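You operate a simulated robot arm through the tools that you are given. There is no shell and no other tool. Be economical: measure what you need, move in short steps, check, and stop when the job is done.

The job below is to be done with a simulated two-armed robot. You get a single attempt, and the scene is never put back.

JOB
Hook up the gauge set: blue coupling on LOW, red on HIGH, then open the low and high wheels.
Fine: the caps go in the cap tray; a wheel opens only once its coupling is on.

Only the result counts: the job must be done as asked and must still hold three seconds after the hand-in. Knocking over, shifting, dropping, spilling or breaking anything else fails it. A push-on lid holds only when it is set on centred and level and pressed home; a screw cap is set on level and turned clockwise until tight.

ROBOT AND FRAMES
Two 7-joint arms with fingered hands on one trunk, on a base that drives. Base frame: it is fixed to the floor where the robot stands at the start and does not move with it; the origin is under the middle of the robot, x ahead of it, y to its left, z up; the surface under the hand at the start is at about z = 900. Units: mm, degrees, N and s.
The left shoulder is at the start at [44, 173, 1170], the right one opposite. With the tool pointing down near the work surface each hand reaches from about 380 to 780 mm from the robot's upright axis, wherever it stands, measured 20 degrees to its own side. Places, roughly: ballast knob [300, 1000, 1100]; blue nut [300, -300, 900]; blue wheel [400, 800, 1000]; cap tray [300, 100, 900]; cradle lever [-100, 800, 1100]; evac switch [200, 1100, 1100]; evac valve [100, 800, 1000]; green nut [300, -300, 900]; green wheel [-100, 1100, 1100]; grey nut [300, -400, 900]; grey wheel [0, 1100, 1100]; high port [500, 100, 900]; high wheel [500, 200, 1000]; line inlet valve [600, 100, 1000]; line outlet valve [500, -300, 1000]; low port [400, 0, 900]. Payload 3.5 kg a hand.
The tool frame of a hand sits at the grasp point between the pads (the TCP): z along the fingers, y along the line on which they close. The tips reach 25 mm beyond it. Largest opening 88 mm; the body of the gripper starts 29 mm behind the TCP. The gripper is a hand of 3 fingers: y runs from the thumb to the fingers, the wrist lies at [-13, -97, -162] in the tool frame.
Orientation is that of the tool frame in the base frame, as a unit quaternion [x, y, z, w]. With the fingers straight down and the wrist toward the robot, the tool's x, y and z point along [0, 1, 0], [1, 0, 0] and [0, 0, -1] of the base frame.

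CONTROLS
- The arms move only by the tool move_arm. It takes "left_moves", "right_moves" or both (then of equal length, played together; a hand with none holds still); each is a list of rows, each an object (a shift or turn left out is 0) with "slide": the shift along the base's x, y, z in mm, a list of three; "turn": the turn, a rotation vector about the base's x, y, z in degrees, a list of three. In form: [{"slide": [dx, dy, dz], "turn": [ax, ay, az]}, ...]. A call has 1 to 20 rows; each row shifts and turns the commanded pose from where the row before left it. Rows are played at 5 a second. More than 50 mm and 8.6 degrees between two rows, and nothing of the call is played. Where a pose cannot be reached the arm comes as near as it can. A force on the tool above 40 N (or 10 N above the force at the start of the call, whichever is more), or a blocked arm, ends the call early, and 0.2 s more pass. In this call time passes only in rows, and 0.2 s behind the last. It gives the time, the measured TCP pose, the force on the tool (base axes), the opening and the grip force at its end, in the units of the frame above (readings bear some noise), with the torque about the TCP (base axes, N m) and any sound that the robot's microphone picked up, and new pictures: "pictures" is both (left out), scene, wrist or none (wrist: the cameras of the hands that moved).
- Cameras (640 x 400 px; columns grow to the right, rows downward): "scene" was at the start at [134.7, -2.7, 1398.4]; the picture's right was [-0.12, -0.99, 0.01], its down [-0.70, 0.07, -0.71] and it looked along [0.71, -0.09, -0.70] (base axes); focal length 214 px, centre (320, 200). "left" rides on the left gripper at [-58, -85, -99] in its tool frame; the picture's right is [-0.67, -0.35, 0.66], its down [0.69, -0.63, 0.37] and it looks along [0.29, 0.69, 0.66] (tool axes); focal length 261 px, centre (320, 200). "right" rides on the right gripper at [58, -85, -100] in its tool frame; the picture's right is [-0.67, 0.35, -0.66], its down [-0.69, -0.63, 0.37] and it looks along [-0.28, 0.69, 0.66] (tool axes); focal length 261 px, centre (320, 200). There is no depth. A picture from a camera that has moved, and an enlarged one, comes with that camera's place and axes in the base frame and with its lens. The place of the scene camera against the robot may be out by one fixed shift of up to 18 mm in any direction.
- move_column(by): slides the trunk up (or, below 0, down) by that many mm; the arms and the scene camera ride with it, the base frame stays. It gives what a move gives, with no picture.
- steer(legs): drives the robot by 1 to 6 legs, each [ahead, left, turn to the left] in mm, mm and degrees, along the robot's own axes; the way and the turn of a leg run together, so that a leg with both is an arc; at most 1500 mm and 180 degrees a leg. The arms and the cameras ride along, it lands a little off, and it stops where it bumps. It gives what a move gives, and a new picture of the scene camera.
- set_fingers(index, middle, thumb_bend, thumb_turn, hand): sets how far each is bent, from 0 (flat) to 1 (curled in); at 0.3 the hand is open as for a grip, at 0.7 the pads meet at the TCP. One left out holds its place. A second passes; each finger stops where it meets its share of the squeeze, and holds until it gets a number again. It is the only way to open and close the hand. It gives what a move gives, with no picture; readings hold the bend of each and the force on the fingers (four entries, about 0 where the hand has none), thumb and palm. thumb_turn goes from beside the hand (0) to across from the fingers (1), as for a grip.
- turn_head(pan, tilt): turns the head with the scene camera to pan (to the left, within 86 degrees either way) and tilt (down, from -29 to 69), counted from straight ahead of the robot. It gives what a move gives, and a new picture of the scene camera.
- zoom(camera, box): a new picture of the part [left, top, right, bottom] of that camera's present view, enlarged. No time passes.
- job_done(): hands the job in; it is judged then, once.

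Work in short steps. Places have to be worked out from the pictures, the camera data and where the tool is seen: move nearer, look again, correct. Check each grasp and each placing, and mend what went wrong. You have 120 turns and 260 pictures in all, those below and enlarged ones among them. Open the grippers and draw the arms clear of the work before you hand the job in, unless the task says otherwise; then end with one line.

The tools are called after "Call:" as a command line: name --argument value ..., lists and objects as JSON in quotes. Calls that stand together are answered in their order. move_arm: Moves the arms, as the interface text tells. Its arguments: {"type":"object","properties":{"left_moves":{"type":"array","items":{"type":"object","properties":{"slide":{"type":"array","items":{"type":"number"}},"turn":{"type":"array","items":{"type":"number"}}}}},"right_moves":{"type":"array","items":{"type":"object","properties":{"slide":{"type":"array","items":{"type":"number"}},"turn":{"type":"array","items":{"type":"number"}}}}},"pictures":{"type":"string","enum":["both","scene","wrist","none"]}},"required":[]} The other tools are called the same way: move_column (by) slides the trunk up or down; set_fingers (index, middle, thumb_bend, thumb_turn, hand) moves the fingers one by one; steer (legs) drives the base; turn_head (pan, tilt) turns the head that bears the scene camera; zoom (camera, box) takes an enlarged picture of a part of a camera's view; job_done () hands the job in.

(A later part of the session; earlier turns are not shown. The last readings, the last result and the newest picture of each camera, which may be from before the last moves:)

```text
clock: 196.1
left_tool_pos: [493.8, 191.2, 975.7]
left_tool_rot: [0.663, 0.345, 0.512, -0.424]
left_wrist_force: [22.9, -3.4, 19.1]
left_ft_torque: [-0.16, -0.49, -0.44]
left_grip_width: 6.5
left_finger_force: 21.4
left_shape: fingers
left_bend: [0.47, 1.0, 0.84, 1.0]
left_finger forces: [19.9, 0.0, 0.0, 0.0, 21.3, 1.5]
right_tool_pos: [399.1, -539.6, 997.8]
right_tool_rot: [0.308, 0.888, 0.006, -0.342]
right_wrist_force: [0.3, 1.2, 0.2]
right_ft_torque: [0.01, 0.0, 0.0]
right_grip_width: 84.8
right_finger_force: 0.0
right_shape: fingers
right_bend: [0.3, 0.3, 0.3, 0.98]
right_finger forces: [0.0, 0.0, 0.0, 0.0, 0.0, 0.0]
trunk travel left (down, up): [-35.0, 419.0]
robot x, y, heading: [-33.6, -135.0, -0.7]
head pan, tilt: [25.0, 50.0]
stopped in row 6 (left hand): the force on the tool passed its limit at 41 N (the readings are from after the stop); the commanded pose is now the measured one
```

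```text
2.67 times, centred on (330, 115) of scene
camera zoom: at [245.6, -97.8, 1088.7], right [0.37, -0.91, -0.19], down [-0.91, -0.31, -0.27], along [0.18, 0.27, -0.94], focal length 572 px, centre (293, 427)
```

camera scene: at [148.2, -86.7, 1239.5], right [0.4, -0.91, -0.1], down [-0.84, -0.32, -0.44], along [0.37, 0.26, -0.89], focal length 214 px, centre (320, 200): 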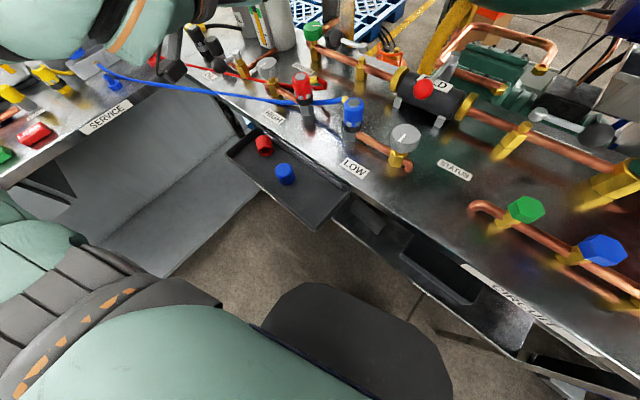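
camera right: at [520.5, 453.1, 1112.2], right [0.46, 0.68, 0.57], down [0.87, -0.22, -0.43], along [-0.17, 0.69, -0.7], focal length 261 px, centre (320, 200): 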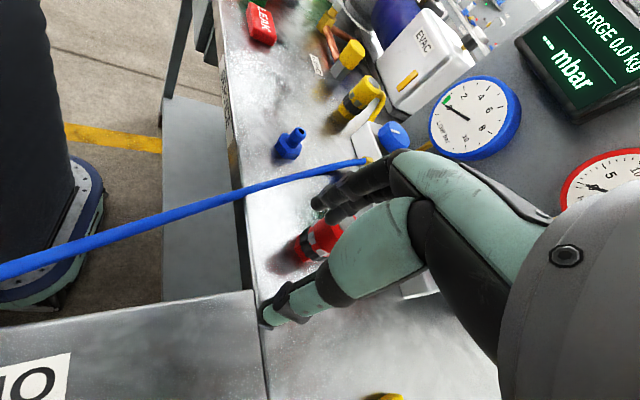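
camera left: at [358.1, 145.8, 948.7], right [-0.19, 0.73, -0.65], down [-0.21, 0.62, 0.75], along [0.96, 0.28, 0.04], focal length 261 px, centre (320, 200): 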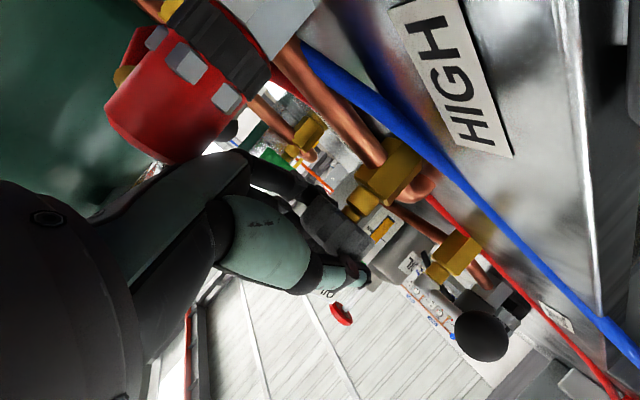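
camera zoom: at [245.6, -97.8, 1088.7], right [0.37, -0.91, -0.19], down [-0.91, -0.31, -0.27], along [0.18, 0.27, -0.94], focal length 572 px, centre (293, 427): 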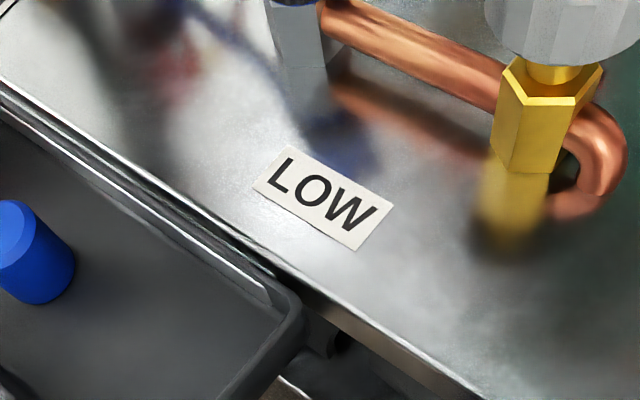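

The grip sat too high on the wheel (973 vs 961). Open, rotate back, lower the trunk 12 mm, and grip and turn again.

Call:
set_fingers --hand "left" --index 0.3 --middle 0.3 --thumb_bend 0.32

Call:
move_arm --left_moves '[{"slide": [0, 2, 0], "turn": [0, 0, -8]}, {"slide": [0, 2, 0], "turn": [0, 0, -8]}, {"slide": [0, 2, 0], "turn": [0, 0, -8]}, {"slide": [0, 2, 0], "turn": [0, 0, -6]}]' --pictures "none"

Call:
move_column --by -12

Call:
zoom --camera "left" --box '[160, 100, 560, 360]'

```text
clock: 197.1
left_tool_pos: [491.4, 193.3, 973.7]
left_tool_rot: [0.664, 0.347, 0.507, -0.425]
left_wrist_force: [0.5, 1.0, 0.0]
left_ft_torque: [0.02, -0.03, -0.03]
left_grip_width: 82.3
left_finger_force: 0.7
left_shape: fingers
left_bend: [0.3, 0.3, 0.32, 0.98]
left_finger forces: [0.0, 0.1, 0.1, 0.1, 0.1, 0.8]
right_tool_pos: [398.3, -537.3, 999.7]
right_tool_rot: [0.307, 0.888, 0.007, -0.342]
right_wrist_force: [0.6, -0.1, 0.6]
right_ft_torque: [-0.01, 0.03, 0.01]
right_grip_width: 84.8
right_finger_force: 0.0
right_shape: fingers
right_bend: [0.3, 0.3, 0.3, 0.98]
right_finger forces: [0.1, 0.0, 0.0, 0.0, 0.1, 0.0]
trunk travel left (down, up): [-35.0, 419.0]
robot x, y, heading: [-32.8, -134.3, -0.7]
head pan, tilt: [25.0, 50.0]
```

```text
clock: 198.1
left_tool_pos: [496.4, 197.5, 976.4]
left_tool_rot: [0.73, 0.162, 0.602, -0.279]
left_wrist_force: [-0.1, 0.7, 1.1]
left_ft_torque: [0.03, 0.01, 0.01]
left_grip_width: 82.3
left_finger_force: 0.2
left_shape: fingers
left_bend: [0.3, 0.3, 0.32, 0.98]
left_finger forces: [0.1, 0.0, 0.0, 0.0, 0.1, 0.0]
left hand out of reach, approached as far as the arm can: row 2
right_tool_pos: [398.8, -537.9, 998.6]
right_tool_rot: [0.309, 0.888, 0.005, -0.341]
right_wrist_force: [-0.3, 0.8, -0.2]
right_ft_torque: [0.01, 0.02, -0.02]
right_grip_width: 84.7
right_finger_force: 0.0
right_shape: fingers
right_bend: [0.3, 0.3, 0.3, 0.98]
right_finger forces: [0.0, 0.1, 0.0, 0.1, 0.0, 0.1]
trunk travel left (down, up): [-35.0, 419.0]
robot x, y, heading: [-31.5, -133.1, -0.7]
head pan, tilt: [25.0, 50.0]
```

```text
clock: 198.7
left_tool_pos: [496.0, 200.3, 964.9]
left_tool_rot: [0.731, 0.164, 0.601, -0.278]
left_wrist_force: [-1.1, 0.3, 0.6]
left_ft_torque: [-0.03, -0.05, 0.04]
left_grip_width: 82.2
left_finger_force: 0.0
left_shape: fingers
left_bend: [0.3, 0.3, 0.32, 0.98]
left_finger forces: [0.0, 0.0, 0.0, 0.1, 0.0, 0.0]
right_tool_pos: [403.9, -535.5, 981.3]
right_tool_rot: [0.308, 0.887, 0.002, -0.344]
right_wrist_force: [4.6, -3.1, 27.5]
right_ft_torque: [1.03, -0.56, -0.29]
right_grip_width: 85.1
right_finger_force: 14.5
right_shape: fingers
right_bend: [0.3, 0.3, 0.3, 0.98]
right_finger forces: [0.1, 29.3, 0.0, 0.0, 0.0, 0.0]
trunk travel left (down, up): [-24.0, 430.0]
robot x, y, heading: [-32.3, -137.7, -0.5]
head pan, tilt: [25.0, 50.0]
stopped: the force on the tool passed its limit at 44 N (the readings are from after the stop); the commanded pose is now the measured one
```

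```text
1.54 times, centred on (360, 230) of left
camera zoom: at [354.0, 211.5, 939.5], right [0.16, 0.74, -0.66], down [0.08, 0.65, 0.75], along [0.98, -0.18, 0.05], focal length 401 px, centre (258, 154)
```

zoom: 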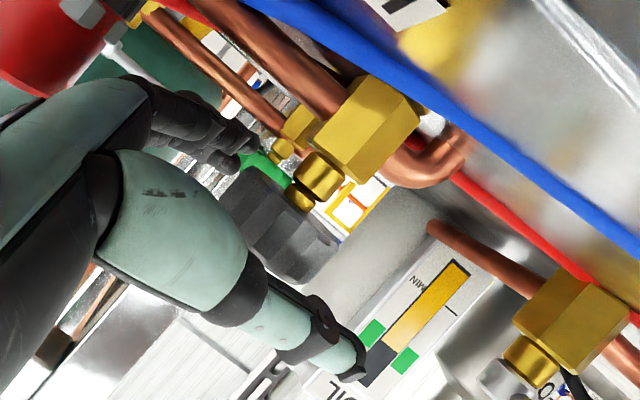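

The wheel is well between thumb and fingers now. Close, turn ccw, and relieve the right hand's contact.

Call:
set_fingers --hand "left" --index 1 --middle 1 --thumb_bend 1 --thumb_turn 1

Call:
move_arm --left_moves '[{"turn": [0, 0, 8]}, {"turn": [0, 0, 8]}, {"turn": [0, 0, 8]}, {"turn": [0, 0, 8]}, {"turn": [0, 0, 8]}]' --right_moves '[{"slide": [-10, 0, 10]}, {"slide": [-10, 0, 10]}, {"slide": [-10, 0, 10]}, {"slide": [0, 0, 0]}, {"slide": [0, 0, 0]}]' --pictures "none"

Call:
turn_head --pan 45 --tilt 25

```text
clock: 199.7
left_tool_pos: [494.9, 200.9, 964.4]
left_tool_rot: [0.731, 0.164, 0.601, -0.28]
left_wrist_force: [15.4, 11.5, 12.3]
left_ft_torque: [-0.04, -0.27, -0.09]
left_grip_width: 30.4
left_finger_force: 31.3
left_shape: fingers
left_bend: [0.53, 0.62, 0.59, 1.0]
left_finger forces: [18.3, 13.8, 0.0, 0.0, 30.6, 0.0]
right_tool_pos: [404.3, -534.0, 980.3]
right_tool_rot: [0.308, 0.886, 0.0, -0.346]
right_wrist_force: [5.4, -4.5, 35.0]
right_ft_torque: [1.22, -0.67, -0.27]
right_grip_width: 84.0
right_finger_force: 18.5
right_shape: fingers
right_bend: [0.31, 0.3, 0.3, 0.98]
right_finger forces: [0.0, 37.6, 0.0, 0.0, 0.1, 0.1]
trunk travel left (down, up): [-24.0, 430.0]
robot x, y, heading: [-32.2, -130.7, -0.7]
head pan, tilt: [25.0, 50.0]
```

```text
clock: 200.6
left_tool_pos: [497.8, 200.3, 961.5]
left_tool_rot: [0.688, 0.307, 0.526, -0.395]
left_wrist_force: [4.6, 17.2, 7.9]
left_ft_torque: [0.07, -0.05, -0.05]
left_grip_width: 20.2
left_finger_force: 27.3
left_shape: fingers
left_bend: [0.71, 0.63, 0.61, 1.0]
left_finger forces: [11.0, 18.3, 0.1, 0.1, 25.8, 0.1]
left hand out of reach, approached as far as the arm can: row 2
right_tool_pos: [378.1, -531.5, 977.0]
right_tool_rot: [0.307, 0.886, -0.002, -0.347]
right_wrist_force: [-1.9, 1.5, 13.2]
right_ft_torque: [0.56, -0.25, 0.08]
right_grip_width: 85.2
right_finger_force: 6.3
right_shape: fingers
right_bend: [0.3, 0.3, 0.3, 0.98]
right_finger forces: [0.0, 12.8, 0.0, 0.1, 0.0, 0.0]
right hand out of reach, approached as far as the arm can: row 1, 2, 3
trunk travel left (down, up): [-24.0, 430.0]
robot x, y, heading: [-32.8, -133.1, -0.7]
head pan, tilt: [25.0, 50.0]
stopped in row 4 (left hand): the force on the tool passed its limit at 40 N (the readings are from after the stop); the commanded pose is now the measured one
```

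```text
clock: 201.4
left_tool_pos: [497.8, 200.1, 961.5]
left_tool_rot: [0.689, 0.306, 0.525, -0.394]
left_wrist_force: [5.6, 27.1, 8.9]
left_ft_torque: [0.07, -0.04, 0.01]
left_grip_width: 20.2
left_finger_force: 29.4
left_shape: fingers
left_bend: [0.71, 0.63, 0.61, 1.0]
left_finger forces: [10.8, 19.4, 0.0, 0.0, 29.3, 0.0]
right_tool_pos: [378.4, -532.6, 976.7]
right_tool_rot: [0.308, 0.886, -0.002, -0.347]
right_wrist_force: [-2.5, 1.1, 11.0]
right_ft_torque: [0.49, -0.18, 0.14]
right_grip_width: 85.1
right_finger_force: 5.9
right_shape: fingers
right_bend: [0.3, 0.3, 0.3, 0.98]
right_finger forces: [0.0, 11.3, 0.0, 0.0, 0.1, 0.1]
trunk travel left (down, up): [-24.0, 430.0]
robot x, y, heading: [-34.5, -132.7, -0.6]
head pan, tilt: [45.0, 25.0]
camera scene: at [266.1, -57.8, 1106.0], right [0.62, -0.71, -0.32], down [-0.69, -0.3, -0.66], along [0.38, 0.63, -0.68], focal length 214 px, centre (320, 200)
```

scene: 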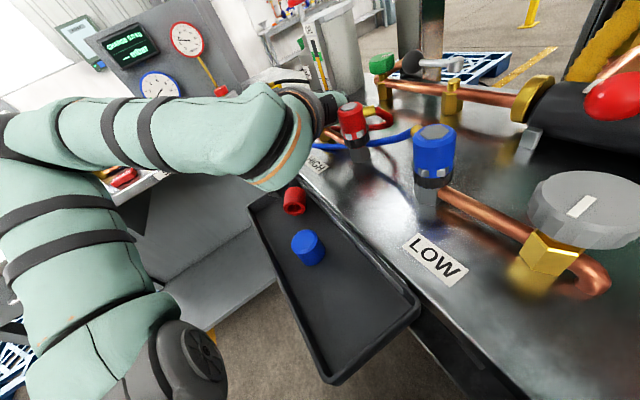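

I release the HIGH wheel, back away, and check the wheel's mark and the gauges.

Call:
set_fingers --hand "left" --index 0.3 --middle 0.3 --thumb_bend 0.32

Call:
move_column --by 100

Call:
zoom --camera "scene" --box '[60, 0, 400, 180]'

Call:
zoom --camera "left" --box '[160, 100, 560, 360]'

```text
clock: 202.4
left_tool_pos: [495.5, 196.5, 962.1]
left_tool_rot: [0.687, 0.305, 0.526, -0.396]
left_wrist_force: [0.5, 1.3, -0.5]
left_ft_torque: [-0.04, 0.01, 0.0]
left_grip_width: 82.5
left_finger_force: 0.0
left_shape: fingers
left_bend: [0.3, 0.3, 0.32, 0.98]
left_finger forces: [0.0, 0.0, 0.0, 0.0, 0.0, 0.1]
right_tool_pos: [376.7, -534.9, 977.1]
right_tool_rot: [0.307, 0.886, 0.0, -0.348]
right_wrist_force: [-3.6, 3.1, 12.3]
right_ft_torque: [0.6, -0.15, 0.29]
right_grip_width: 84.8
right_finger_force: 7.1
right_shape: fingers
right_bend: [0.3, 0.3, 0.3, 0.98]
right_finger forces: [0.0, 14.9, 0.1, 0.0, 0.0, 0.1]
trunk travel left (down, up): [-24.0, 430.0]
robot x, y, heading: [-30.6, -129.4, -0.6]
head pan, tilt: [45.0, 25.0]
```

```text
clock: 203.8
left_tool_pos: [499.1, 195.4, 1060.9]
left_tool_rot: [0.688, 0.303, 0.527, -0.397]
left_wrist_force: [0.8, 0.6, 0.4]
left_ft_torque: [-0.02, 0.01, -0.01]
left_grip_width: 82.5
left_finger_force: 0.1
left_shape: fingers
left_bend: [0.3, 0.3, 0.32, 0.98]
left_finger forces: [0.0, 0.1, 0.1, 0.0, 0.1, 0.0]
right_tool_pos: [379.1, -536.7, 1073.7]
right_tool_rot: [0.307, 0.885, 0.0, -0.35]
right_wrist_force: [0.7, 0.3, -0.1]
right_ft_torque: [-0.01, 0.01, -0.01]
right_grip_width: 84.5
right_finger_force: 0.0
right_shape: fingers
right_bend: [0.3, 0.3, 0.3, 0.98]
right_finger forces: [0.0, 0.0, 0.0, 0.0, 0.0, 0.1]
trunk travel left (down, up): [-124.0, 330.0]
robot x, y, heading: [-35.5, -138.2, -0.5]
head pan, tilt: [45.0, 25.0]
```

```text
1.88 times, centred on (230, 90) of scene
camera zoom: at [175.4, -62.3, 1261.9], right [0.67, -0.71, -0.2], down [-0.55, -0.29, -0.78], along [0.5, 0.64, -0.59], focal length 404 px, centre (489, 407)
```

zoom: 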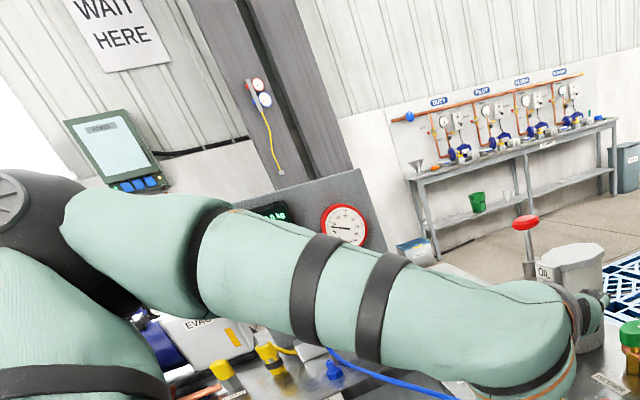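

```text
1.54 times, centred on (360, 230) of left
camera zoom: at [364.9, 151.0, 1037.6], right [-0.15, 0.74, -0.65], down [-0.17, 0.63, 0.76], along [0.97, 0.22, 0.03], focal length 401 px, centre (258, 154)
```

zoom: 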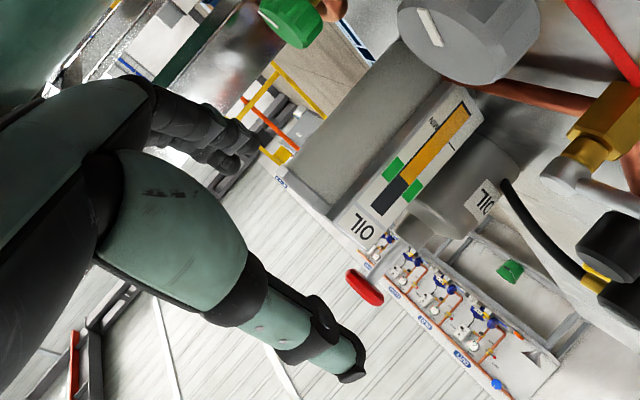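

The HIGH gauge needle has moved, so the HIGH wheel opened. Now the LOW wheel (~[393, -92, 961]): rotate back, drive there, and lower.

Call:
move_arm --left_moves '[{"turn": [0, 0, -8]}, {"turn": [0, 0, -8]}, {"turn": [0, 0, -8]}]' --pictures "none"

Call:
steer --legs '[[-107, -290, 0]]'

Call:
move_column --by -60

Call:
zoom --camera "left" --box '[160, 100, 560, 360]'

```text
clock: 204.6
left_tool_pos: [499.8, 196.4, 1060.0]
left_tool_rot: [0.737, 0.153, 0.598, -0.277]
left_wrist_force: [-0.6, 0.8, 0.4]
left_ft_torque: [-0.01, -0.02, 0.02]
left_grip_width: 82.3
left_finger_force: 0.0
left_shape: fingers
left_bend: [0.3, 0.3, 0.32, 0.98]
left_finger forces: [0.0, 0.1, 0.0, 0.0, 0.1, 0.0]
right_tool_pos: [379.5, -534.8, 1075.0]
right_tool_rot: [0.307, 0.885, -0.001, -0.349]
right_wrist_force: [0.4, 0.6, 0.0]
right_ft_torque: [-0.02, 0.01, 0.02]
right_grip_width: 84.4
right_finger_force: 0.1
right_shape: fingers
right_bend: [0.3, 0.3, 0.3, 0.98]
right_finger forces: [0.1, 0.1, 0.0, 0.0, 0.0, 0.1]
trunk travel left (down, up): [-124.0, 330.0]
robot x, y, heading: [-34.2, -132.6, -0.4]
head pan, tilt: [45.0, 25.0]
```

```text
clock: 206.7
left_tool_pos: [389.5, -100.4, 1062.2]
left_tool_rot: [0.737, 0.153, 0.597, -0.278]
left_wrist_force: [-1.2, -0.2, 0.7]
left_ft_torque: [0.01, 0.03, -0.01]
left_grip_width: 82.5
left_finger_force: 0.1
left_shape: fingers
left_bend: [0.3, 0.3, 0.32, 0.98]
left_finger forces: [0.0, 0.0, 0.0, 0.0, 0.0, 0.0]
right_tool_pos: [269.1, -832.2, 1075.7]
right_tool_rot: [0.309, 0.885, 0.002, -0.349]
right_wrist_force: [0.6, -0.1, 0.2]
right_ft_torque: [0.01, -0.02, 0.01]
right_grip_width: 84.4
right_finger_force: 0.0
right_shape: fingers
right_bend: [0.3, 0.3, 0.3, 0.98]
right_finger forces: [0.0, 0.0, 0.1, 0.0, 0.1, 0.0]
trunk travel left (down, up): [-124.0, 330.0]
robot x, y, heading: [-139.3, -425.4, -0.6]
head pan, tilt: [45.0, 25.0]
camera scene: at [65.8, -356.7, 1262.2], right [0.67, -0.72, -0.2], down [-0.55, -0.29, -0.78], along [0.5, 0.63, -0.59], focal length 214 px, centre (320, 200)
```

scene: 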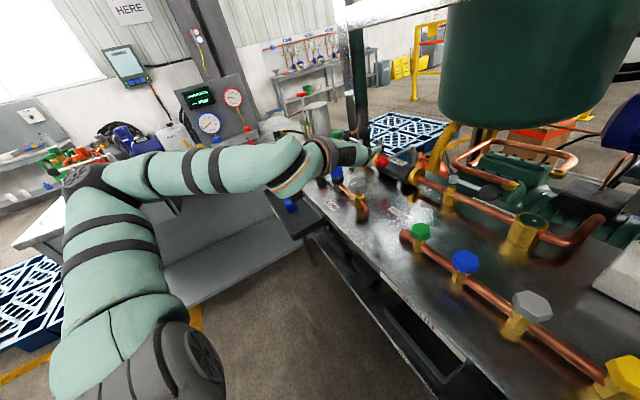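

```text
clock: 207.7
left_tool_pos: [389.5, -100.4, 1002.9]
left_tool_rot: [0.736, 0.152, 0.599, -0.277]
left_wrist_force: [-1.1, -0.5, 0.1]
left_ft_torque: [0.0, 0.03, 0.0]
left_grip_width: 82.3
left_finger_force: 0.0
left_shape: fingers
left_bend: [0.3, 0.3, 0.32, 0.98]
left_finger forces: [0.1, 0.0, 0.0, 0.0, 0.1, 0.0]
right_tool_pos: [267.5, -831.3, 1016.2]
right_tool_rot: [0.308, 0.885, 0.0, -0.348]
right_wrist_force: [-0.2, 0.1, -0.1]
right_ft_torque: [-0.01, 0.0, -0.03]
right_grip_width: 84.8
right_finger_force: 0.1
right_shape: fingers
right_bend: [0.3, 0.3, 0.3, 0.98]
right_finger forces: [0.1, 0.0, 0.0, 0.0, 0.0, 0.0]
trunk travel left (down, up): [-64.0, 390.0]
robot x, y, heading: [-142.9, -429.8, -0.4]
head pan, tilt: [45.0, 25.0]
```

```text
1.54 times, centred on (360, 230) of left
camera zoom: at [249.7, -85.4, 979.0], right [0.17, 0.74, -0.65], down [0.1, 0.65, 0.76], along [0.98, -0.2, 0.03], focal length 401 px, centre (258, 154)
5 turns are left
```

zoom: 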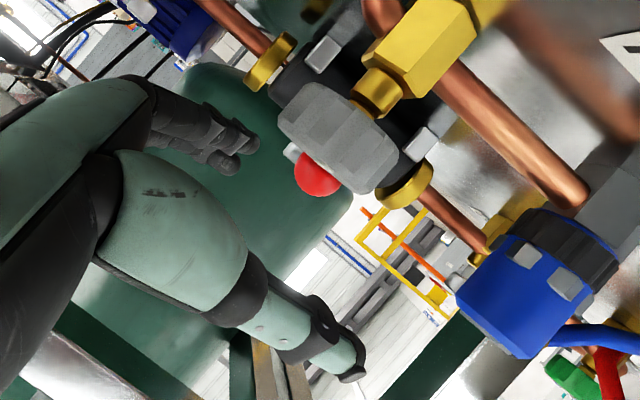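

5 turns left. The LOW wheel is at about [394, -96, 961]; trim, lower, grip, turn ccw, and check the LOW gauge.

Call:
move_arm --left_moves '[{"slide": [5, -4.6, 0]}]' --pictures "none"

Call:
move_column --by -38

Call:
set_fingers --hand "left" --index 1 --middle 1 --thumb_bend 1 --thumb_turn 1

Call:
move_arm --left_moves '[{"turn": [0, 0, 8]}, {"turn": [0, 0, 8]}, {"turn": [0, 0, 8]}, {"turn": [0, 0, 8]}, {"turn": [0, 0, 8]}]' --pictures "none"

Call:
zoom --camera "scene" --box '[150, 40, 390, 220]'

```text
clock: 208.1
left_tool_pos: [397.0, -103.5, 1002.6]
left_tool_rot: [0.737, 0.152, 0.598, -0.277]
left_wrist_force: [-0.1, 0.2, -0.1]
left_ft_torque: [-0.02, 0.0, 0.0]
left_grip_width: 82.4
left_finger_force: 0.1
left_shape: fingers
left_bend: [0.3, 0.3, 0.32, 0.98]
left_finger forces: [0.0, 0.1, 0.0, 0.0, 0.0, 0.1]
right_tool_pos: [269.3, -831.0, 1014.8]
right_tool_rot: [0.309, 0.885, 0.001, -0.349]
right_wrist_force: [0.7, 0.6, 0.9]
right_ft_torque: [0.02, 0.0, 0.01]
right_grip_width: 84.4
right_finger_force: 0.0
right_shape: fingers
right_bend: [0.3, 0.3, 0.3, 0.98]
right_finger forces: [0.0, 0.1, 0.1, 0.1, 0.1, 0.1]
trunk travel left (down, up): [-64.0, 390.0]
robot x, y, heading: [-141.9, -429.4, -0.8]
head pan, tilt: [45.0, 25.0]
```

```text
clock: 208.9
left_tool_pos: [394.8, -105.4, 965.9]
left_tool_rot: [0.736, 0.152, 0.599, -0.277]
left_wrist_force: [-0.2, 0.4, 0.4]
left_ft_torque: [-0.02, -0.02, -0.02]
left_grip_width: 82.2
left_finger_force: 0.1
left_shape: fingers
left_bend: [0.3, 0.3, 0.32, 0.98]
left_finger forces: [0.1, 0.1, 0.0, 0.0, 0.1, 0.0]
right_tool_pos: [266.4, -830.1, 979.0]
right_tool_rot: [0.308, 0.885, 0.001, -0.348]
right_wrist_force: [-1.3, -0.8, -0.9]
right_ft_torque: [0.0, 0.02, -0.02]
right_grip_width: 84.7
right_finger_force: 0.0
right_shape: fingers
right_bend: [0.3, 0.3, 0.3, 0.98]
right_finger forces: [0.0, 0.1, 0.0, 0.1, 0.0, 0.0]
trunk travel left (down, up): [-26.0, 428.0]
robot x, y, heading: [-143.1, -429.0, -0.4]
head pan, tilt: [45.0, 25.0]
```

```text
clock: 209.9
left_tool_pos: [397.5, -104.4, 962.5]
left_tool_rot: [0.737, 0.154, 0.597, -0.277]
left_wrist_force: [14.4, 12.8, 10.0]
left_ft_torque: [0.02, -0.18, -0.17]
left_grip_width: 29.6
left_finger_force: 29.4
left_shape: fingers
left_bend: [0.71, 0.63, 0.58, 1.0]
left_finger forces: [14.0, 13.7, 0.0, 0.0, 31.7, 0.0]
right_tool_pos: [270.2, -828.8, 977.0]
right_tool_rot: [0.308, 0.885, 0.001, -0.349]
right_wrist_force: [0.3, 0.7, -0.9]
right_ft_torque: [0.04, 0.04, -0.02]
right_grip_width: 84.3
right_finger_force: 0.0
right_shape: fingers
right_bend: [0.3, 0.3, 0.3, 0.98]
right_finger forces: [0.0, 0.0, 0.0, 0.1, 0.1, 0.0]
trunk travel left (down, up): [-26.0, 428.0]
robot x, y, heading: [-142.5, -425.6, -0.6]
head pan, tilt: [45.0, 25.0]
```

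```text
clock: 211.1
left_tool_pos: [397.2, -103.1, 961.2]
left_tool_rot: [0.641, 0.396, 0.465, -0.464]
left_wrist_force: [8.4, 19.5, 2.7]
left_ft_torque: [0.05, -0.01, 0.01]
left_grip_width: 21.2
left_finger_force: 26.9
left_shape: fingers
left_bend: [0.72, 0.6, 0.63, 1.0]
left_finger forces: [11.9, 19.6, 0.0, 0.0, 22.0, 0.0]
right_tool_pos: [271.3, -828.4, 977.8]
right_tool_rot: [0.309, 0.885, -0.001, -0.349]
right_wrist_force: [0.5, -0.6, -0.2]
right_ft_torque: [-0.01, 0.01, -0.01]
right_grip_width: 84.5
right_finger_force: 0.1
right_shape: fingers
right_bend: [0.3, 0.3, 0.3, 0.98]
right_finger forces: [0.0, 0.1, 0.0, 0.0, 0.0, 0.0]
trunk travel left (down, up): [-26.0, 428.0]
robot x, y, heading: [-140.9, -422.0, -0.8]
head pan, tilt: [45.0, 25.0]
```

```text
2.22 times, centred on (270, 130) of scene
camera zoom: at [158.4, -354.3, 1108.6], right [0.62, -0.72, -0.32], down [-0.69, -0.29, -0.66], along [0.38, 0.63, -0.67], focal length 477 px, centre (431, 356)
4 turns are left
```

zoom: 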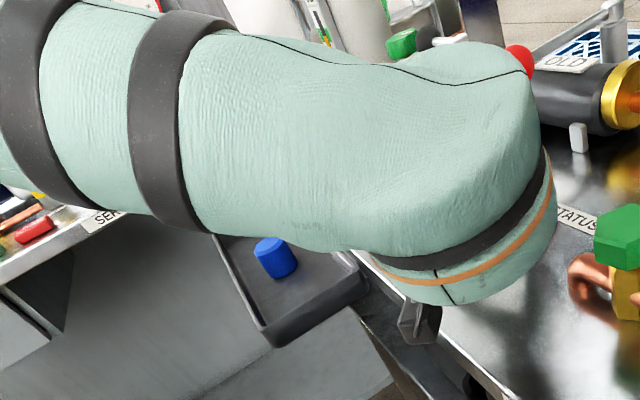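

Gripped well and turned 40°. Two more re-grips and turns, then open and rise to check the gauges.

Call:
set_fingers --hand "left" --index 0.3 --middle 0.3 --thumb_bend 0.32

Call:
move_arm --left_moves '[{"turn": [0, 0, -8]}, {"turn": [0, 0, -8]}, {"turn": [0, 0, -8]}, {"turn": [0, 0, -8]}, {"turn": [0, 0, -8]}]' --pictures "none"

Call:
set_fingers --hand "left" --index 1 --middle 1 --thumb_bend 1 --thumb_turn 1

Call:
move_arm --left_moves '[{"turn": [0, 0, 8]}, {"turn": [0, 0, 8]}, {"turn": [0, 0, 8]}, {"turn": [0, 0, 8]}, {"turn": [0, 0, 8]}]' --pictures "none"

Call:
set_fingers --hand "left" --index 0.3 --middle 0.3 --thumb_bend 0.32

Call:
move_arm --left_moves '[{"turn": [0, 0, -8]}, {"turn": [0, 0, -8]}, {"turn": [0, 0, -8]}, {"turn": [0, 0, -8]}, {"turn": [0, 0, -8]}]' --pictures "none"

Call:
set_fingers --hand "left" --index 1 --middle 1 --thumb_bend 1 --thumb_turn 1

Call:
move_arm --left_moves '[{"turn": [0, 0, 8]}, {"turn": [0, 0, 8]}, {"turn": [0, 0, 8]}, {"turn": [0, 0, 8]}, {"turn": [0, 0, 8]}]' --pictures "none"

Call:
set_fingers --hand "left" --index 0.3 --middle 0.3 --thumb_bend 0.32

Call:
move_column --by 110

Call:
turn_head --pan 38 --tilt 30

Call:
zoom --camera "scene" --box '[120, 40, 480, 240]'

```text
clock: 212.1
left_tool_pos: [395.6, -105.5, 965.3]
left_tool_rot: [0.64, 0.395, 0.467, -0.465]
left_wrist_force: [0.0, -1.1, -0.3]
left_ft_torque: [-0.01, -0.01, 0.05]
left_grip_width: 82.2
left_finger_force: 0.0
left_shape: fingers
left_bend: [0.3, 0.3, 0.32, 0.98]
left_finger forces: [0.0, 0.0, 0.1, 0.1, 0.1, 0.0]
right_tool_pos: [268.8, -831.5, 978.2]
right_tool_rot: [0.307, 0.886, 0.001, -0.348]
right_wrist_force: [-0.3, -0.4, 0.4]
right_ft_torque: [0.02, 0.0, 0.03]
right_grip_width: 84.4
right_finger_force: 0.1
right_shape: fingers
right_bend: [0.3, 0.3, 0.3, 0.98]
right_finger forces: [0.0, 0.1, 0.1, 0.0, 0.1, 0.0]
trunk travel left (down, up): [-26.0, 428.0]
robot x, y, heading: [-140.0, -425.9, -0.6]
head pan, tilt: [45.0, 25.0]
```

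```text
clock: 213.3
left_tool_pos: [397.3, -105.1, 962.8]
left_tool_rot: [0.737, 0.152, 0.598, -0.276]
left_wrist_force: [0.9, 0.1, -0.4]
left_ft_torque: [-0.02, 0.01, 0.02]
left_grip_width: 82.1
left_finger_force: 0.2
left_shape: fingers
left_bend: [0.3, 0.3, 0.32, 0.98]
left_finger forces: [0.0, 0.0, 0.1, 0.0, 0.0, 0.1]
right_tool_pos: [268.3, -831.0, 978.0]
right_tool_rot: [0.308, 0.885, 0.001, -0.348]
right_wrist_force: [0.9, -0.4, 0.2]
right_ft_torque: [0.02, 0.01, -0.02]
right_grip_width: 84.6
right_finger_force: 0.2
right_shape: fingers
right_bend: [0.3, 0.3, 0.3, 0.98]
right_finger forces: [0.1, 0.1, 0.0, 0.0, 0.0, 0.0]
trunk travel left (down, up): [-26.0, 428.0]
robot x, y, heading: [-139.2, -425.3, -0.7]
head pan, tilt: [45.0, 25.0]
```

```text
clock: 214.3
left_tool_pos: [396.4, -103.4, 962.2]
left_tool_rot: [0.738, 0.152, 0.596, -0.277]
left_wrist_force: [8.1, 13.4, 3.4]
left_ft_torque: [0.09, 0.01, 0.0]
left_grip_width: 26.2
left_finger_force: 28.6
left_shape: fingers
left_bend: [0.72, 0.63, 0.58, 1.0]
left_finger forces: [13.3, 15.4, 0.0, 0.0, 29.0, 0.1]
right_tool_pos: [269.7, -829.0, 977.6]
right_tool_rot: [0.309, 0.885, 0.0, -0.349]
right_wrist_force: [-0.1, 0.0, -0.5]
right_ft_torque: [0.0, 0.03, 0.0]
right_grip_width: 84.6
right_finger_force: 0.0
right_shape: fingers
right_bend: [0.3, 0.3, 0.3, 0.98]
right_finger forces: [0.1, 0.1, 0.1, 0.0, 0.0, 0.0]
trunk travel left (down, up): [-26.0, 428.0]
robot x, y, heading: [-143.3, -427.5, -0.7]
head pan, tilt: [45.0, 25.0]
```

```text
clock: 215.5
left_tool_pos: [397.6, -103.0, 962.1]
left_tool_rot: [0.641, 0.397, 0.465, -0.464]
left_wrist_force: [9.4, 15.7, 1.7]
left_ft_torque: [0.03, 0.01, -0.03]
left_grip_width: 20.5
left_finger_force: 27.7
left_shape: fingers
left_bend: [0.73, 0.61, 0.63, 1.0]
left_finger forces: [13.5, 19.8, 0.0, 0.0, 22.2, 0.1]
right_tool_pos: [270.0, -826.7, 978.4]
right_tool_rot: [0.308, 0.885, -0.001, -0.349]
right_wrist_force: [0.3, -0.8, 0.2]
right_ft_torque: [-0.01, -0.04, -0.01]
right_grip_width: 84.7
right_finger_force: 0.1
right_shape: fingers
right_bend: [0.3, 0.3, 0.3, 0.98]
right_finger forces: [0.1, 0.1, 0.0, 0.0, 0.1, 0.1]
trunk travel left (down, up): [-26.0, 428.0]
robot x, y, heading: [-140.0, -427.3, -0.7]
head pan, tilt: [45.0, 25.0]
```

```text
clock: 216.5
left_tool_pos: [397.3, -105.8, 962.5]
left_tool_rot: [0.641, 0.395, 0.466, -0.465]
left_wrist_force: [-0.2, 0.2, 0.6]
left_ft_torque: [-0.02, 0.01, -0.02]
left_grip_width: 82.4
left_finger_force: 0.1
left_shape: fingers
left_bend: [0.3, 0.3, 0.32, 0.98]
left_finger forces: [0.0, 0.1, 0.1, 0.1, 0.0, 0.1]
right_tool_pos: [268.4, -830.9, 976.9]
right_tool_rot: [0.309, 0.885, 0.001, -0.349]
right_wrist_force: [-0.1, -0.2, 0.2]
right_ft_torque: [0.01, -0.01, -0.03]
right_grip_width: 84.5
right_finger_force: 0.0
right_shape: fingers
right_bend: [0.3, 0.3, 0.3, 0.98]
right_finger forces: [0.0, 0.0, 0.1, 0.0, 0.0, 0.0]
trunk travel left (down, up): [-26.0, 428.0]
robot x, y, heading: [-143.8, -426.4, -0.8]
head pan, tilt: [45.0, 25.0]
```

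```text
clock: 217.7
left_tool_pos: [396.0, -104.3, 964.2]
left_tool_rot: [0.737, 0.152, 0.598, -0.276]
left_wrist_force: [-0.7, -0.6, -0.7]
left_ft_torque: [-0.02, 0.02, 0.0]
left_grip_width: 82.2
left_finger_force: 0.1
left_shape: fingers
left_bend: [0.3, 0.3, 0.32, 0.98]
left_finger forces: [0.0, 0.0, 0.0, 0.1, 0.0, 0.0]
right_tool_pos: [268.9, -830.4, 977.3]
right_tool_rot: [0.308, 0.885, 0.0, -0.348]
right_wrist_force: [-0.5, 0.6, -0.8]
right_ft_torque: [0.02, -0.02, -0.02]
right_grip_width: 84.6
right_finger_force: 0.0
right_shape: fingers
right_bend: [0.3, 0.3, 0.3, 0.98]
right_finger forces: [0.1, 0.1, 0.0, 0.0, 0.0, 0.1]
trunk travel left (down, up): [-26.0, 428.0]
robot x, y, heading: [-139.7, -421.7, -0.7]
head pan, tilt: [45.0, 25.0]
```

```text
clock: 218.7
left_tool_pos: [396.8, -103.2, 963.4]
left_tool_rot: [0.737, 0.153, 0.597, -0.277]
left_wrist_force: [15.9, 12.6, 11.8]
left_ft_torque: [0.04, -0.32, -0.1]
left_grip_width: 28.1
left_finger_force: 31.5
left_shape: fingers
left_bend: [0.71, 0.63, 0.59, 1.0]
left_finger forces: [18.6, 13.7, 0.0, 0.0, 30.3, 0.0]
right_tool_pos: [270.6, -830.3, 977.5]
right_tool_rot: [0.309, 0.885, 0.0, -0.349]
right_wrist_force: [0.0, 0.1, -0.1]
right_ft_torque: [0.01, 0.0, 0.0]
right_grip_width: 84.7
right_finger_force: 0.0
right_shape: fingers
right_bend: [0.3, 0.3, 0.3, 0.98]
right_finger forces: [0.1, 0.1, 0.0, 0.0, 0.1, 0.0]
trunk travel left (down, up): [-26.0, 428.0]
robot x, y, heading: [-140.7, -430.0, -0.4]
head pan, tilt: [45.0, 25.0]
```

```text
clock: 219.9
left_tool_pos: [397.8, -104.1, 960.9]
left_tool_rot: [0.641, 0.395, 0.466, -0.465]
left_wrist_force: [10.2, 16.5, 4.1]
left_ft_torque: [0.05, 0.01, -0.45]
left_grip_width: 20.5
left_finger_force: 28.2
left_shape: fingers
left_bend: [0.72, 0.6, 0.64, 1.0]
left_finger forces: [12.5, 17.8, 0.0, 0.1, 26.1, 0.0]
right_tool_pos: [269.1, -828.3, 977.0]
right_tool_rot: [0.309, 0.885, 0.0, -0.349]
right_wrist_force: [-0.1, 0.2, -0.1]
right_ft_torque: [0.01, -0.02, -0.01]
right_grip_width: 84.5
right_finger_force: 0.0
right_shape: fingers
right_bend: [0.3, 0.3, 0.3, 0.98]
right_finger forces: [0.0, 0.0, 0.0, 0.0, 0.0, 0.0]
trunk travel left (down, up): [-26.0, 428.0]
robot x, y, heading: [-141.3, -427.0, -0.8]
head pan, tilt: [45.0, 25.0]
```

```text
clock: 220.9
left_tool_pos: [395.4, -105.8, 962.7]
left_tool_rot: [0.64, 0.396, 0.467, -0.465]
left_wrist_force: [-0.2, 0.0, 0.6]
left_ft_torque: [0.01, 0.01, -0.04]
left_grip_width: 82.3
left_finger_force: 0.0
left_shape: fingers
left_bend: [0.3, 0.3, 0.32, 0.98]
left_finger forces: [0.0, 0.1, 0.0, 0.0, 0.1, 0.0]
right_tool_pos: [267.8, -831.0, 977.0]
right_tool_rot: [0.308, 0.885, 0.001, -0.349]
right_wrist_force: [0.7, -1.1, -0.1]
right_ft_torque: [0.0, 0.0, -0.01]
right_grip_width: 84.4
right_finger_force: 0.1
right_shape: fingers
right_bend: [0.3, 0.3, 0.3, 0.98]
right_finger forces: [0.1, 0.1, 0.1, 0.0, 0.1, 0.0]
trunk travel left (down, up): [-26.0, 428.0]
robot x, y, heading: [-144.2, -428.8, -0.6]
head pan, tilt: [45.0, 25.0]
```

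```text
clock: 222.3
left_tool_pos: [397.2, -105.0, 1072.3]
left_tool_rot: [0.64, 0.395, 0.467, -0.466]
left_wrist_force: [0.4, 0.2, -0.2]
left_ft_torque: [0.03, -0.01, 0.01]
left_grip_width: 82.1
left_finger_force: 0.0
left_shape: fingers
left_bend: [0.3, 0.3, 0.32, 0.98]
left_finger forces: [0.1, 0.0, 0.0, 0.1, 0.0, 0.0]
right_tool_pos: [269.7, -831.0, 1087.2]
right_tool_rot: [0.308, 0.885, 0.001, -0.349]
right_wrist_force: [0.2, -0.5, -0.2]
right_ft_torque: [0.01, 0.03, 0.03]
right_grip_width: 84.5
right_finger_force: 0.0
right_shape: fingers
right_bend: [0.3, 0.3, 0.3, 0.98]
right_finger forces: [0.1, 0.0, 0.1, 0.0, 0.0, 0.0]
trunk travel left (down, up): [-136.0, 318.0]
robot x, y, heading: [-142.5, -429.5, -0.6]
head pan, tilt: [45.0, 25.0]
```

```text
clock: 223.0
left_tool_pos: [395.5, -105.8, 1073.2]
left_tool_rot: [0.64, 0.396, 0.466, -0.465]
left_wrist_force: [0.4, 0.6, -0.6]
left_ft_torque: [0.0, 0.02, 0.02]
left_grip_width: 82.3
left_finger_force: 0.0
left_shape: fingers
left_bend: [0.3, 0.3, 0.32, 0.98]
left_finger forces: [0.1, 0.0, 0.1, 0.0, 0.1, 0.1]
right_tool_pos: [268.7, -831.1, 1087.5]
right_tool_rot: [0.309, 0.885, 0.001, -0.349]
right_wrist_force: [0.7, -0.8, -0.1]
right_ft_torque: [-0.06, -0.02, 0.03]
right_grip_width: 84.3
right_finger_force: 0.0
right_shape: fingers
right_bend: [0.3, 0.3, 0.3, 0.98]
right_finger forces: [0.0, 0.1, 0.1, 0.0, 0.0, 0.1]
trunk travel left (down, up): [-136.0, 318.0]
robot x, y, heading: [-137.4, -429.2, -0.6]
head pan, tilt: [38.0, 30.0]
camera scene: at [59.6, -365.9, 1269.7], right [0.58, -0.8, -0.16], down [-0.61, -0.3, -0.73], along [0.53, 0.53, -0.66], focal length 214 px, centre (320, 200)
```

scene: 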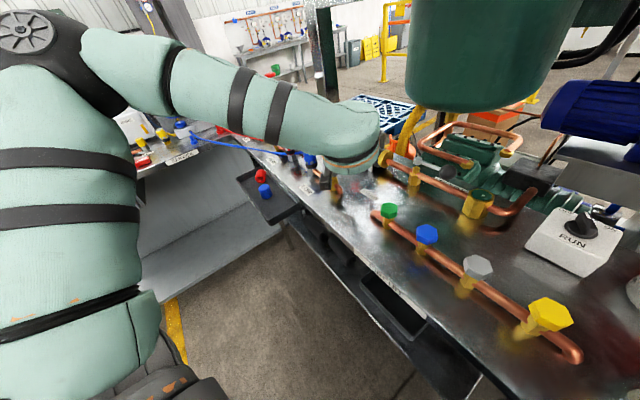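

```text
1.78 times, centred on (300, 140) of scene
camera zoom: at [59.6, -365.9, 1269.7], right [0.58, -0.8, -0.16], down [-0.61, -0.3, -0.73], along [0.53, 0.53, -0.66], focal length 381 px, centre (356, 307)
3 turns are left
```

zoom: 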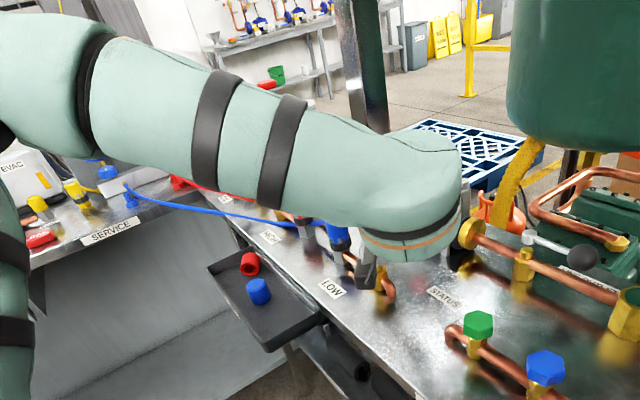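

LOW wheel turned about 120° and met firm torque at the end. I use the next turn to return to HIGH's wheel (rotate back, drive) and read the pose.

Call:
move_arm --left_moves '[{"turn": [0, 0, -8]}, {"turn": [0, 0, -8]}, {"turn": [0, 0, -8]}, {"turn": [0, 0, -8]}, {"turn": [0, 0, -8]}]' --pictures "none"

Call:
steer --legs '[[102, 294, 0]]'

Call:
move_column --by -65

Call:
zoom --camera "left" --box '[160, 100, 560, 360]'

```text
clock: 224.2
left_tool_pos: [396.0, -103.7, 1072.9]
left_tool_rot: [0.737, 0.152, 0.598, -0.276]
left_wrist_force: [0.3, 1.5, 1.3]
left_ft_torque: [-0.01, 0.0, 0.01]
left_grip_width: 82.6
left_finger_force: 0.2
left_shape: fingers
left_bend: [0.3, 0.3, 0.32, 0.98]
left_finger forces: [0.0, 0.0, 0.0, 0.0, 0.1, 0.0]
right_tool_pos: [268.4, -828.7, 1087.9]
right_tool_rot: [0.308, 0.885, 0.0, -0.348]
right_wrist_force: [-0.2, 0.3, -0.1]
right_ft_torque: [-0.02, 0.01, 0.0]
right_grip_width: 84.4
right_finger_force: 0.1
right_shape: fingers
right_bend: [0.3, 0.3, 0.3, 0.98]
right_finger forces: [0.1, 0.0, 0.1, 0.0, 0.0, 0.0]
trunk travel left (down, up): [-136.0, 318.0]
robot x, y, heading: [-142.7, -422.4, -0.7]
head pan, tilt: [38.0, 30.0]
```

```text
clock: 226.3
left_tool_pos: [500.9, 188.4, 1074.9]
left_tool_rot: [0.737, 0.152, 0.599, -0.274]
left_wrist_force: [0.1, -0.5, -0.6]
left_ft_torque: [-0.05, -0.01, 0.0]
left_grip_width: 82.2
left_finger_force: 0.0
left_shape: fingers
left_bend: [0.3, 0.3, 0.32, 0.98]
left_finger forces: [0.0, 0.0, 0.0, 0.1, 0.0, 0.1]
right_tool_pos: [370.5, -537.4, 1089.5]
right_tool_rot: [0.311, 0.885, 0.002, -0.347]
right_wrist_force: [0.4, 0.0, -0.2]
right_ft_torque: [0.0, 0.02, -0.01]
right_grip_width: 84.6
right_finger_force: 0.1
right_shape: fingers
right_bend: [0.3, 0.3, 0.3, 0.98]
right_finger forces: [0.1, 0.1, 0.0, 0.1, 0.1, 0.0]
trunk travel left (down, up): [-136.0, 318.0]
robot x, y, heading: [-29.8, -130.7, -1.0]
head pan, tilt: [38.0, 30.0]
camera scene: at [163.9, -70.6, 1270.2], right [0.58, -0.8, -0.16], down [-0.61, -0.3, -0.73], along [0.54, 0.52, -0.66], focal length 214 px, centre (320, 200)
```

scene: 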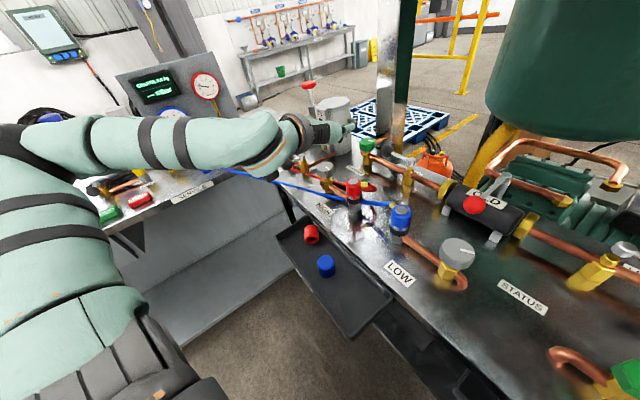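

```text
clock: 227.3
left_tool_pos: [502.9, 186.5, 1009.3]
left_tool_rot: [0.737, 0.151, 0.598, -0.277]
left_wrist_force: [0.2, 1.0, 0.5]
left_ft_torque: [-0.01, 0.01, 0.03]
left_grip_width: 82.7
left_finger_force: 0.1
left_shape: fingers
left_bend: [0.3, 0.3, 0.32, 0.98]
left_finger forces: [0.1, 0.1, 0.1, 0.0, 0.0, 0.0]
right_tool_pos: [373.4, -539.8, 1023.6]
right_tool_rot: [0.31, 0.884, 0.002, -0.349]
right_wrist_force: [-0.2, 0.3, 0.2]
right_ft_torque: [-0.01, -0.03, 0.01]
right_grip_width: 84.2
right_finger_force: 0.0
right_shape: fingers
right_bend: [0.3, 0.3, 0.3, 0.98]
right_finger forces: [0.0, 0.0, 0.0, 0.1, 0.0, 0.0]
trunk travel left (down, up): [-71.0, 383.0]
robot x, y, heading: [-32.9, -133.1, -1.1]
head pan, tilt: [38.0, 30.0]
```

```text
1.54 times, centred on (360, 230) of left
camera zoom: at [363.4, 202.2, 985.6], right [0.17, 0.74, -0.65], down [0.11, 0.65, 0.76], along [0.98, -0.2, 0.03], focal length 401 px, centre (258, 154)
2 turns are left
```

zoom: 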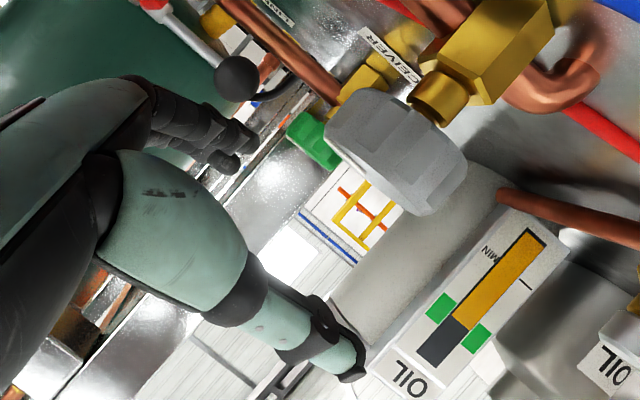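

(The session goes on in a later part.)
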